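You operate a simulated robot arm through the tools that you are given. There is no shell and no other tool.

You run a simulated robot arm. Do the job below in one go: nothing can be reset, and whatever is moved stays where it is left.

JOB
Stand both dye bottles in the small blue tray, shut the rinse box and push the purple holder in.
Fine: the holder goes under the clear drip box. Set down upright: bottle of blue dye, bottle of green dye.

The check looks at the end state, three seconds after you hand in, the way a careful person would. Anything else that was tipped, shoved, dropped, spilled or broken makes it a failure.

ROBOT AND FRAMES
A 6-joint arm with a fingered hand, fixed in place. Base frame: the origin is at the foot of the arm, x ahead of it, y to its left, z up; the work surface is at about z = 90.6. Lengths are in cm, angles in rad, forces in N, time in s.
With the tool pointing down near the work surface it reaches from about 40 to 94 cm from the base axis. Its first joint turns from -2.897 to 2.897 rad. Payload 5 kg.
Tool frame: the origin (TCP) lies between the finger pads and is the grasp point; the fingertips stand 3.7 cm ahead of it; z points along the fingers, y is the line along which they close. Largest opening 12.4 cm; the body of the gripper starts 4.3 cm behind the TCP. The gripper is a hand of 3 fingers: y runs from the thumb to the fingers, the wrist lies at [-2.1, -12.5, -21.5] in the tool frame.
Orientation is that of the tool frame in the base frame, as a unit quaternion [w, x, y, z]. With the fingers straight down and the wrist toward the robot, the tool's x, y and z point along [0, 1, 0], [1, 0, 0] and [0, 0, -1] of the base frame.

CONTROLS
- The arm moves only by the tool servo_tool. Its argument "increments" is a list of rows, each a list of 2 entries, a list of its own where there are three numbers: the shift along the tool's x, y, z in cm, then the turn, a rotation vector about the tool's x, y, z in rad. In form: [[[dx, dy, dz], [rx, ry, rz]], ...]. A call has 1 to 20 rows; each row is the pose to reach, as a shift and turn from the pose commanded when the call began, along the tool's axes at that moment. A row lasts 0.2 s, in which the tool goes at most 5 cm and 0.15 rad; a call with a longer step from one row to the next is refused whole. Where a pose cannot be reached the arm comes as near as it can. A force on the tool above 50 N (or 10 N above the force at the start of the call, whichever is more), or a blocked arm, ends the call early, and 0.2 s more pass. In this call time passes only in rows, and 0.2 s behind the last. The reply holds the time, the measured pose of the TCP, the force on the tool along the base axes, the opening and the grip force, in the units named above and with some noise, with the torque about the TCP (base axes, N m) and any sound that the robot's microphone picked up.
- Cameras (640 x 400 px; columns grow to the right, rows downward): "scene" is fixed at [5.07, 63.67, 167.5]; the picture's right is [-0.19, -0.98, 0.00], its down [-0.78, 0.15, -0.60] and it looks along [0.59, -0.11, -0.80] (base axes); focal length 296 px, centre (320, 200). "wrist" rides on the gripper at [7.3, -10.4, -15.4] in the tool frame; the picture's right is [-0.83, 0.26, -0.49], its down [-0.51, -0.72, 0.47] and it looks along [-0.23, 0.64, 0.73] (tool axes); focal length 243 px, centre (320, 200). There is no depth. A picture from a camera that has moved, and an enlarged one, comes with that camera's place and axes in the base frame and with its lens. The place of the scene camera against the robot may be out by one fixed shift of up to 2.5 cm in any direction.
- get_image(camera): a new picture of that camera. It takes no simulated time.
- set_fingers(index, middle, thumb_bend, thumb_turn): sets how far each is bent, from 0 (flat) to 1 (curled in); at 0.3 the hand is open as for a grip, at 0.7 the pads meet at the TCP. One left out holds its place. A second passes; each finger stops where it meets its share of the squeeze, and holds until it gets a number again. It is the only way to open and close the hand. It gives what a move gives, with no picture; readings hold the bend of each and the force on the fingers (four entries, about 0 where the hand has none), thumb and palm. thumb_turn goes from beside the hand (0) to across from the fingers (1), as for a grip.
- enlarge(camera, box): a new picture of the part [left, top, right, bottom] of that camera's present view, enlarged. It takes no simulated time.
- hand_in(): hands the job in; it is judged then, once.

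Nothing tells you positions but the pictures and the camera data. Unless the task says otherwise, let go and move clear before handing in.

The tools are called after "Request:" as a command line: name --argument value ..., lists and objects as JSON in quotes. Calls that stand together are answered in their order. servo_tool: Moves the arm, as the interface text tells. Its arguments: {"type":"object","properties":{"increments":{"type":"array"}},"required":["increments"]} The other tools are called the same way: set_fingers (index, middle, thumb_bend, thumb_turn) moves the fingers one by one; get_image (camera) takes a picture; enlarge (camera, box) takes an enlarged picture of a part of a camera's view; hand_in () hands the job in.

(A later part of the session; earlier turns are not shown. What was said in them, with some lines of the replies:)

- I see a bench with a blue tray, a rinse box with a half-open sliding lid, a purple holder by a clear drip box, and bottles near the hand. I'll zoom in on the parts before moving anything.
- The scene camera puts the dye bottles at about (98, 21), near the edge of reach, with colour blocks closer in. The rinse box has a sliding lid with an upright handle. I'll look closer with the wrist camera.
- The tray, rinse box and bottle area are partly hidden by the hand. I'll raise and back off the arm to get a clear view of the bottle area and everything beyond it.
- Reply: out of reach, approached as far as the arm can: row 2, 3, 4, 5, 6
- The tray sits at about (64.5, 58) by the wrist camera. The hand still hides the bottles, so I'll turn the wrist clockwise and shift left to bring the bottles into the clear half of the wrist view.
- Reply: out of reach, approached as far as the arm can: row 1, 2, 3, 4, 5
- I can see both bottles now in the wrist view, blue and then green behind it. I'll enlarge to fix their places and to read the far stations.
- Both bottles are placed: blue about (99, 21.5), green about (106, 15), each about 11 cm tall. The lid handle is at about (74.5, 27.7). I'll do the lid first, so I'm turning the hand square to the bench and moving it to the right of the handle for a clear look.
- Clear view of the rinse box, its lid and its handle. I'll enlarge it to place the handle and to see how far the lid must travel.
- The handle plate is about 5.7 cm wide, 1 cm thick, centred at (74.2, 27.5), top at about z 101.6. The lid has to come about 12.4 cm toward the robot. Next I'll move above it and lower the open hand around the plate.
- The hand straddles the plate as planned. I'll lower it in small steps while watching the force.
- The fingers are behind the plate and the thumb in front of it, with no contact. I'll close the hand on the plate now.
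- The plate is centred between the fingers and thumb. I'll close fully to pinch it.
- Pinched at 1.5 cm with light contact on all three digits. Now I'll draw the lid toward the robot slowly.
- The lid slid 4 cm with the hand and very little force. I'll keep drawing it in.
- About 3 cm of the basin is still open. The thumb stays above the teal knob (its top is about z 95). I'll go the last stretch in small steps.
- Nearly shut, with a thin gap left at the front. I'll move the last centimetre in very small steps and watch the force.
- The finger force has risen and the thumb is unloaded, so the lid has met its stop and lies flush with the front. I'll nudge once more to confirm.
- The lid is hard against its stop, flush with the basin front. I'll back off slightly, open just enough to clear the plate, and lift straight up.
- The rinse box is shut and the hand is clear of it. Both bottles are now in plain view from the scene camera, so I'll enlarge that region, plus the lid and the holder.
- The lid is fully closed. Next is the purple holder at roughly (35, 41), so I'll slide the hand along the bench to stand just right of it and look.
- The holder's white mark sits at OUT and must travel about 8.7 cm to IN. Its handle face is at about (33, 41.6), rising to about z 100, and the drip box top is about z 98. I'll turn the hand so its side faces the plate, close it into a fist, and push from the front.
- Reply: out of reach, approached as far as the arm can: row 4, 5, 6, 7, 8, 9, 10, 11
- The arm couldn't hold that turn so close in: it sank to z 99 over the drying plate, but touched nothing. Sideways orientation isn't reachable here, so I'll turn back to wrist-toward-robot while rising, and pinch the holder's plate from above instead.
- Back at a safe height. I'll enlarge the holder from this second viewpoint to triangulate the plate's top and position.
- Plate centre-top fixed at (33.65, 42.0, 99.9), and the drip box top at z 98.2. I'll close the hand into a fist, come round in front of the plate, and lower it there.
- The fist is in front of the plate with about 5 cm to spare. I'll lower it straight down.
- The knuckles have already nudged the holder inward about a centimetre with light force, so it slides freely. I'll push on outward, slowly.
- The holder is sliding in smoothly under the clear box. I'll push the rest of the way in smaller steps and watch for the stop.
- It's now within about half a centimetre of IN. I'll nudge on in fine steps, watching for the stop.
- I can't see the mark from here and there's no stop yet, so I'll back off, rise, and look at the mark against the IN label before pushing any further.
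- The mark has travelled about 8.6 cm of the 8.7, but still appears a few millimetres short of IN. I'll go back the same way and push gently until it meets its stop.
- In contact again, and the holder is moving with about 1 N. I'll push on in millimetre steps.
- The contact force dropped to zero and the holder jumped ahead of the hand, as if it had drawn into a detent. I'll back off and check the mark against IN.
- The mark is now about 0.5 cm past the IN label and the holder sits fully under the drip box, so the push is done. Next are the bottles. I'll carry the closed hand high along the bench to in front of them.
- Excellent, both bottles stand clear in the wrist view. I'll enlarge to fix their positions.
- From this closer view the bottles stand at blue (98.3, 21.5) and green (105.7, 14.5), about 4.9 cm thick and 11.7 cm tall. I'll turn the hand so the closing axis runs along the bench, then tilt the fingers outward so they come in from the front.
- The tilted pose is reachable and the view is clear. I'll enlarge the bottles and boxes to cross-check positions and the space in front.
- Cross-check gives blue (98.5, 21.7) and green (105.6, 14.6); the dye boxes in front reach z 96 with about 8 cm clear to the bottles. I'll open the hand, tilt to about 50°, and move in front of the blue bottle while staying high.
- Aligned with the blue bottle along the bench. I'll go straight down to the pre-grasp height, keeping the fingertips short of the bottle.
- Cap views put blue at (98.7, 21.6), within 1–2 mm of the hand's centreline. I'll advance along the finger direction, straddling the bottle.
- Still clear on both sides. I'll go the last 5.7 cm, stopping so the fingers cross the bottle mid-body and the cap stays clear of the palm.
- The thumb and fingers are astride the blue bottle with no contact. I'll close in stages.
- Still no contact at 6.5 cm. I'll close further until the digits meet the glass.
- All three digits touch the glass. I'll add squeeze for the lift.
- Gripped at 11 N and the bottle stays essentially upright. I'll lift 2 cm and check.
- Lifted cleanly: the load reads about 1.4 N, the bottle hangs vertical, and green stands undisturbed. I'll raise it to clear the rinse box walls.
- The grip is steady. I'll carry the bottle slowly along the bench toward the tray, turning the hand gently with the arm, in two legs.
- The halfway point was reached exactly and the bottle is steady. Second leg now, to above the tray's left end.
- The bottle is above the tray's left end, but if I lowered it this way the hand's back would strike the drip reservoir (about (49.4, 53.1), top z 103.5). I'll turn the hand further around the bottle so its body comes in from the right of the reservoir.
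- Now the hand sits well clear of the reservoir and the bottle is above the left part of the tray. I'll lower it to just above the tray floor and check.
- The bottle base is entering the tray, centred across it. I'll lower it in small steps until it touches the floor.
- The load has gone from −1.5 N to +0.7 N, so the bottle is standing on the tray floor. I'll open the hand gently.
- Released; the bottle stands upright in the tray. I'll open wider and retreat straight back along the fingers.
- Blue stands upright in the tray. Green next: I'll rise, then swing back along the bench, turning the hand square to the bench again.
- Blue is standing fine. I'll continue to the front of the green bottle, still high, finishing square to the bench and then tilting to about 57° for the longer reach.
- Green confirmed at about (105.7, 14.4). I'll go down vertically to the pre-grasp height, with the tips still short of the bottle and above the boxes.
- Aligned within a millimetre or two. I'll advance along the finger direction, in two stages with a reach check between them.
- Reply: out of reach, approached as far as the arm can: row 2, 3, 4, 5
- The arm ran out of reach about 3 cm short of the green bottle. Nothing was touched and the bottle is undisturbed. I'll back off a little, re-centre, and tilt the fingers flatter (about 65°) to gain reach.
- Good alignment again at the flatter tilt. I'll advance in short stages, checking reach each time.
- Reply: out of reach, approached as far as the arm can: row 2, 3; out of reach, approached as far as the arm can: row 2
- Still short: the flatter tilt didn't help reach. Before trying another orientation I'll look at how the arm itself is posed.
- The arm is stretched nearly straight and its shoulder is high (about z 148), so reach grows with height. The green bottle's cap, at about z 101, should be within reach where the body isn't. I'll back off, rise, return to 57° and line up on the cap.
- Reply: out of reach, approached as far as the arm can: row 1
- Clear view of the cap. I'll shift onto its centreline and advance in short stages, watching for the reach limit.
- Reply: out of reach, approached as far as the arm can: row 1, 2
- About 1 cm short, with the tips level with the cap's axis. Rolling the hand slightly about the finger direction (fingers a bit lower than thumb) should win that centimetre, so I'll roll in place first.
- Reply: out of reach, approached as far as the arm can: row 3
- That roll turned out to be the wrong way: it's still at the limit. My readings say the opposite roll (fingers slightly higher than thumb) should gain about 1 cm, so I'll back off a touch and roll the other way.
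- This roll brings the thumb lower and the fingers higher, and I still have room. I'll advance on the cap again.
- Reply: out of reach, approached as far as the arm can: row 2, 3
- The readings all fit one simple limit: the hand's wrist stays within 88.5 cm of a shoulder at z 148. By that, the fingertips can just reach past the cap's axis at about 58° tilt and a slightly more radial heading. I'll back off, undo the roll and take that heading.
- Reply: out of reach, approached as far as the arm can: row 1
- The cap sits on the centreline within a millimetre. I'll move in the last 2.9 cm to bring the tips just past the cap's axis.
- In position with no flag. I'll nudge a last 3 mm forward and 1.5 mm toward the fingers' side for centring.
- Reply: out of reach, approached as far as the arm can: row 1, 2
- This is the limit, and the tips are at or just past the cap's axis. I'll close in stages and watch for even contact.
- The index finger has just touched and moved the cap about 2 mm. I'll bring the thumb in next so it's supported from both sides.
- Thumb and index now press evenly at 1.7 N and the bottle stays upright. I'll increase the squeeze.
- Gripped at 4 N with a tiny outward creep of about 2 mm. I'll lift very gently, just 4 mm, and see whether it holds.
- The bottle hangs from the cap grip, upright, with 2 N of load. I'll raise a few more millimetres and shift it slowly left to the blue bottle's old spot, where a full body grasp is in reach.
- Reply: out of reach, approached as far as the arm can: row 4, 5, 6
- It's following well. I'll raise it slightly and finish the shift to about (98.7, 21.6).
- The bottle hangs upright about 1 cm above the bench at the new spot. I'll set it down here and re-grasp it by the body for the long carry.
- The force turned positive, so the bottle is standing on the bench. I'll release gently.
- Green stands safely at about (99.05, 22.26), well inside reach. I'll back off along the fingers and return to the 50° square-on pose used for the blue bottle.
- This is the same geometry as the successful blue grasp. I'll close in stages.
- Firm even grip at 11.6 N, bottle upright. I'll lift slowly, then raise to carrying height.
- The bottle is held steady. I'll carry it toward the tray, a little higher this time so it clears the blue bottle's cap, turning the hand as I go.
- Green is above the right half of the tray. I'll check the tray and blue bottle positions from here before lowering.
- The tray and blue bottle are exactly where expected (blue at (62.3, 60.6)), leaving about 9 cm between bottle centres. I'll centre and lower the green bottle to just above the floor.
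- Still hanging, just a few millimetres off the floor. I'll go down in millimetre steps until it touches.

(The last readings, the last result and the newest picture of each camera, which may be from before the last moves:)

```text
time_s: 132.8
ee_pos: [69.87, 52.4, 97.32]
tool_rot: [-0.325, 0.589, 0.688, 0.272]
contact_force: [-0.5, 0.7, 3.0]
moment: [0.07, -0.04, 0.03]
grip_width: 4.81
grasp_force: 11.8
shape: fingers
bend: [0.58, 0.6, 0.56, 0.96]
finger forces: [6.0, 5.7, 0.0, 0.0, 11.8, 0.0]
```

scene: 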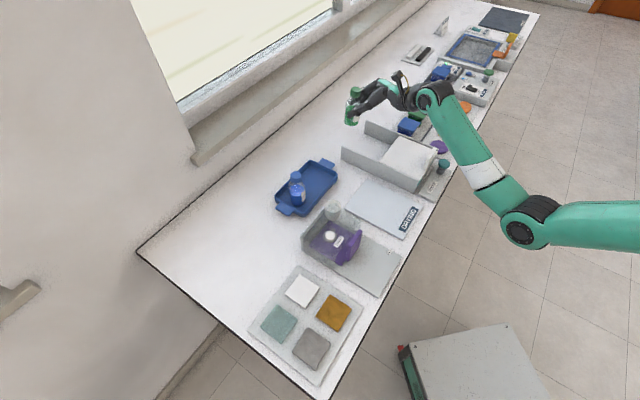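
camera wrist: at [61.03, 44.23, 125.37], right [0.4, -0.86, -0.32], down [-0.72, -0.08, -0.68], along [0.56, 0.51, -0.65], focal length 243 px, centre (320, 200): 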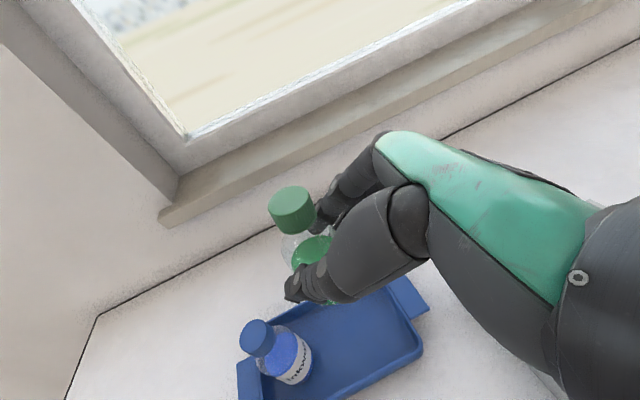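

The force jumped to +3 N, so green is standing on the tray floor. I'll release it gently and then open wider.

Request:
set_fingers --index 0.53 --middle 0.53 --thumb_bend 0.53

Request:
set_fingers --index 0.44 --middle 0.44 --thumb_bend 0.46

Request:
enlarge --camera "scene" --box '[260, 140, 372, 210]'

Request:
enlarge --camera "wrist" --box '[200, 180, 460, 400]'

```text
time_s: 133.8
ee_pos: [69.84, 52.43, 97.41]
tool_rot: [-0.324, 0.59, 0.688, 0.271]
contact_force: [-0.1, -0.8, 0.4]
moment: [0.0, 0.0, 0.0]
grip_width: 5.82
grasp_force: 0.4
shape: fingers
bend: [0.53, 0.53, 0.53, 0.97]
finger forces: [0.0, 0.0, 0.1, 0.0, 0.2, 0.0]
```

```text
time_s: 134.8
ee_pos: [69.89, 52.39, 97.24]
tool_rot: [-0.324, 0.59, 0.688, 0.272]
contact_force: [-0.2, -0.1, 0.3]
moment: [-0.02, -0.02, 0.02]
grip_width: 8.25
grasp_force: 0.1
shape: fingers
bend: [0.44, 0.44, 0.46, 0.97]
finger forces: [0.0, 0.0, 0.1, 0.0, 0.0, 0.1]
```

```text
5.71 times, centred on (316, 175) of scene
camera zoom: at [5.07, 63.67, 167.5], right [-0.19, -0.98, 0.0], down [-0.78, 0.15, -0.6], along [0.59, -0.11, -0.8], focal length 1690 px, centre (343, 343)
```

zoom: 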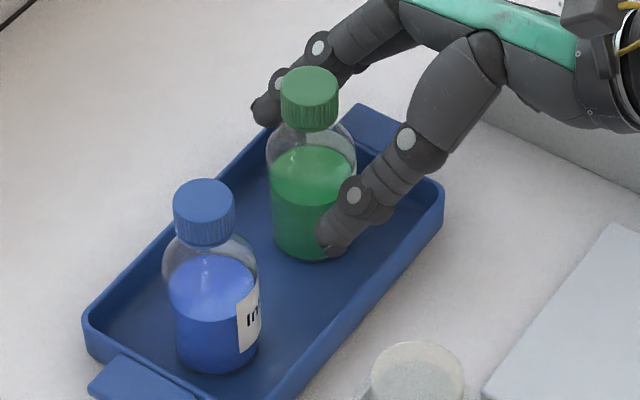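

```text
1.82 times, centred on (330, 290) of wrist
camera zoom: at [60.85, 43.82, 112.7], right [0.4, -0.86, -0.32], down [-0.72, -0.08, -0.68], along [0.56, 0.51, -0.65], focal length 441 px, centre (302, 36)
```

zoom: 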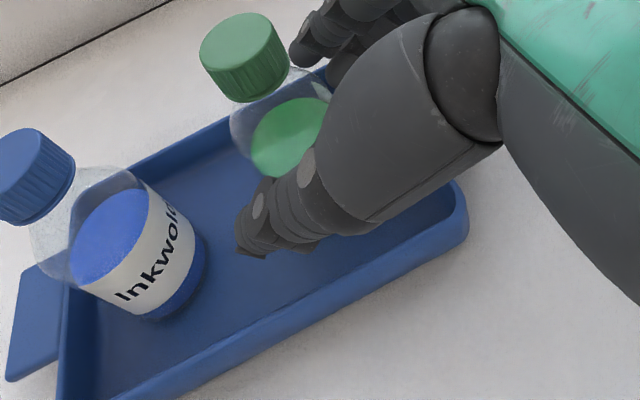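

Both bottles stand upright in the tray. I'll retreat straight back along the fingers, then rise clear.

Request:
servo_tool --increments '[[[0, 0, -1.0], [0, 0, 0]], [[0, 0, -2.5], [0, 0, 0]], [[0, 0, -4.5], [0, 0, 0]], [[0, 0, -7], [0, 0, 0]], [[0, 0, -10], [0, 0, 0]], [[1.5, 0, -12.5], [0, 0, 0]], [[4, 0, -14.5], [0, 0, 0]]]'

Request:
get_image --camera "scene"

Request:
enlarge --camera "scene" --box '[250, 130, 410, 290]'

Request:
get_image --camera "wrist"

```text
time_s: 136.4
ee_pos: [71.38, 43.85, 109.7]
tool_rot: [-0.325, 0.591, 0.687, 0.271]
contact_force: [0.1, -0.7, -0.1]
moment: [0.01, -0.01, -0.02]
grip_width: 8.29
grasp_force: 0.2
shape: fingers
bend: [0.44, 0.44, 0.46, 0.97]
finger forces: [0.0, 0.1, 0.1, 0.1, 0.1, 0.0]
```

```text
taken
```

scene: 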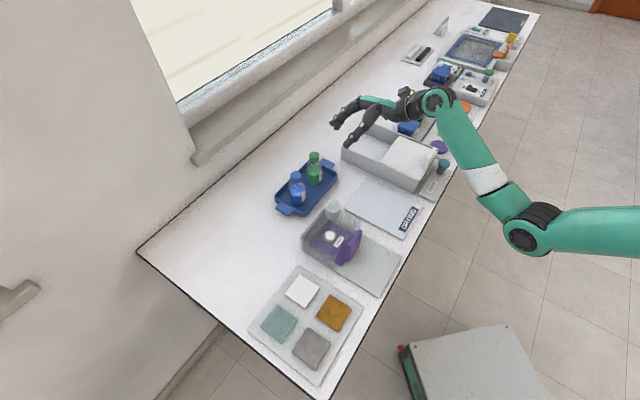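

```text
2.50 times, centred on (330, 210) of scene
camera zoom: at [5.07, 63.67, 167.5], right [-0.19, -0.98, 0.0], down [-0.78, 0.15, -0.6], along [0.59, -0.11, -0.8], focal length 739 px, centre (295, 175)
```

zoom: 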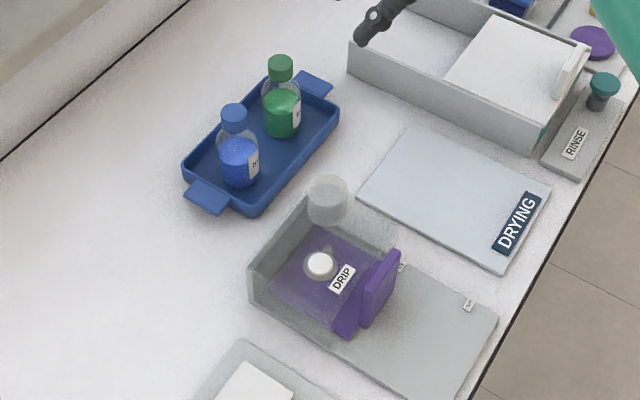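

```text
taken
camera wrist: at [62.35, 35.25, 125.04], right [0.4, -0.86, -0.32], down [-0.73, -0.08, -0.68], along [0.56, 0.51, -0.65], focal length 243 px, centre (320, 200)
```

wrist: 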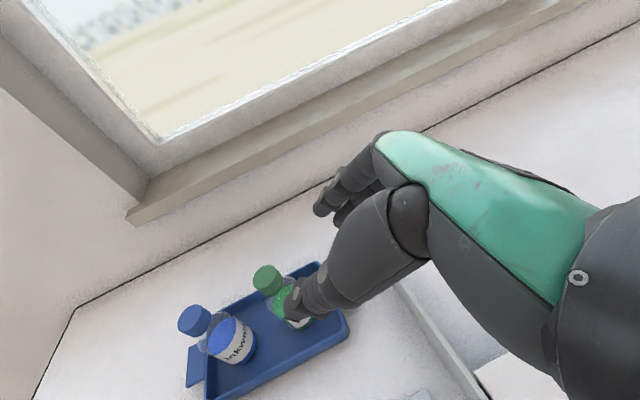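

Everything is in place. I'll draw the arm back clear of the bench items and take a last look over all the stations.

Request:
servo_tool --increments '[[[-0.6, -0.7, -1.5], [0, 0, 0]], [[-1.9, -2.1, -4.4], [0, 0, 0]], [[-3.4, -3.8, -7.8], [0, 0, 0]], [[-4.9, -5.5, -11.3], [0, 0, 0]], [[-6.3, -7.1, -14.5], [0, 0, 0]], [[-7.4, -8.3, -17], [0, 0, 0]]]'

Request:
get_image --camera "scene"

Request:
enlarge --camera "scene" --box '[330, 70, 490, 200]'

Request:
enlarge --camera "scene" --box '[260, 140, 372, 210]'

Request:
enlarge --camera "scene" --box '[400, 0, 540, 88]'

```text
time_s: 137.8
ee_pos: [65.71, 25.1, 114.93]
tool_rot: [-0.324, 0.59, 0.688, 0.271]
contact_force: [0.1, 1.0, -0.7]
moment: [0.0, 0.01, 0.0]
grip_width: 8.3
grasp_force: 0.0
shape: fingers
bend: [0.44, 0.44, 0.46, 0.97]
finger forces: [0.0, 0.1, 0.0, 0.0, 0.1, 0.1]
```

```text
taken
```

scene: 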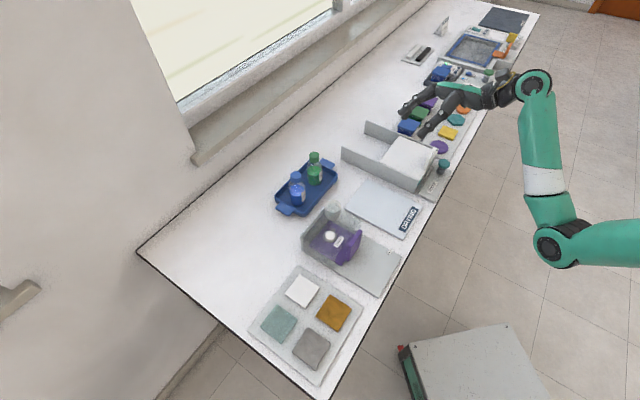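

```text
3.08 times, centred on (410, 135) of scene
camera zoom: at [5.07, 63.67, 167.5], right [-0.19, -0.98, 0.0], down [-0.78, 0.15, -0.6], along [0.59, -0.11, -0.8], focal length 910 px, centre (43, 400)
```

zoom: 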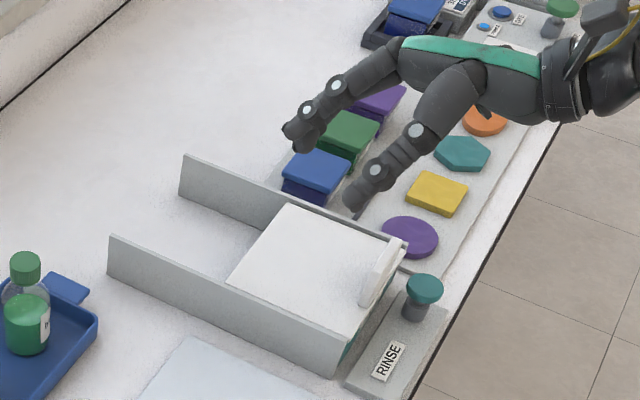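

```text
5.71 times, centred on (316, 175) of scene
camera zoom: at [5.07, 63.67, 167.5], right [-0.19, -0.98, 0.0], down [-0.78, 0.15, -0.6], along [0.59, -0.11, -0.8], focal length 1690 px, centre (343, 343)
```

zoom: 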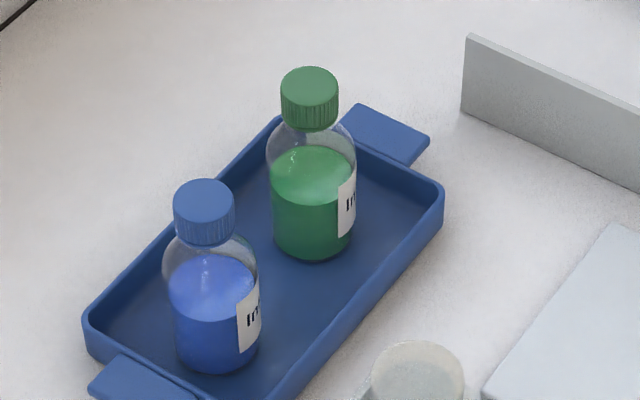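

```text
4.55 times, centred on (470, 44) of scene
camera zoom: at [5.07, 63.67, 167.5], right [-0.19, -0.98, 0.0], down [-0.78, 0.15, -0.6], along [0.59, -0.11, -0.8], focal length 1344 px, centre (-362, 909)
```

zoom: 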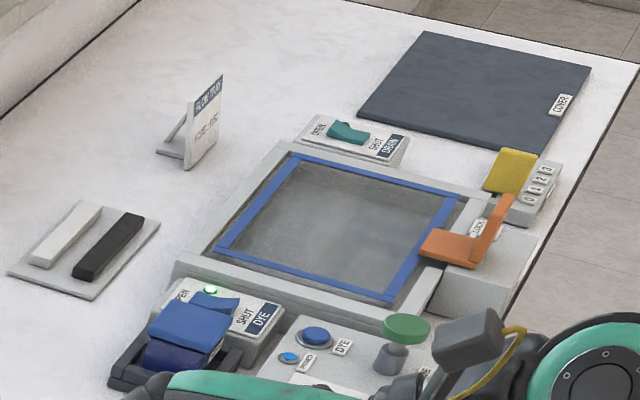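

Final check: both dye bottles stand upright in the small blue tray, and the rinse box lid is shut against its stop. The purple holder is in under the clear drip box with its mark just past IN, and everything else is where it started. The hand is empty and clear, so I'm handing in.

Request:
hand_in

```text
The job is handed in.
```

The job is handed in, with all three parts done. Nothing else looked tipped, shoved or spilled in my last look round.

- **Bottles:** the blue and green dye bottles both stand upright in the small blue tray, about 9 cm apart. The green one was out of reach for a body grip. I lifted it briefly by the cap, set it down closer on the bench, then took it by the body for the carry.
- **Rinse box:** the lid is pulled fully forward against its stop and sits flush with the front of the basin.
- **Purple holder:** it is in under the clear drip box. Its white mark sits about 0.5 cm past the IN label. The holder drew itself in over the last stretch, so I take that to be its end position.

The hand is empty and clear of the bench items. Early on, the arm sank to about 8 cm above the drying plate when a turn was out of its reach; it touched nothing.
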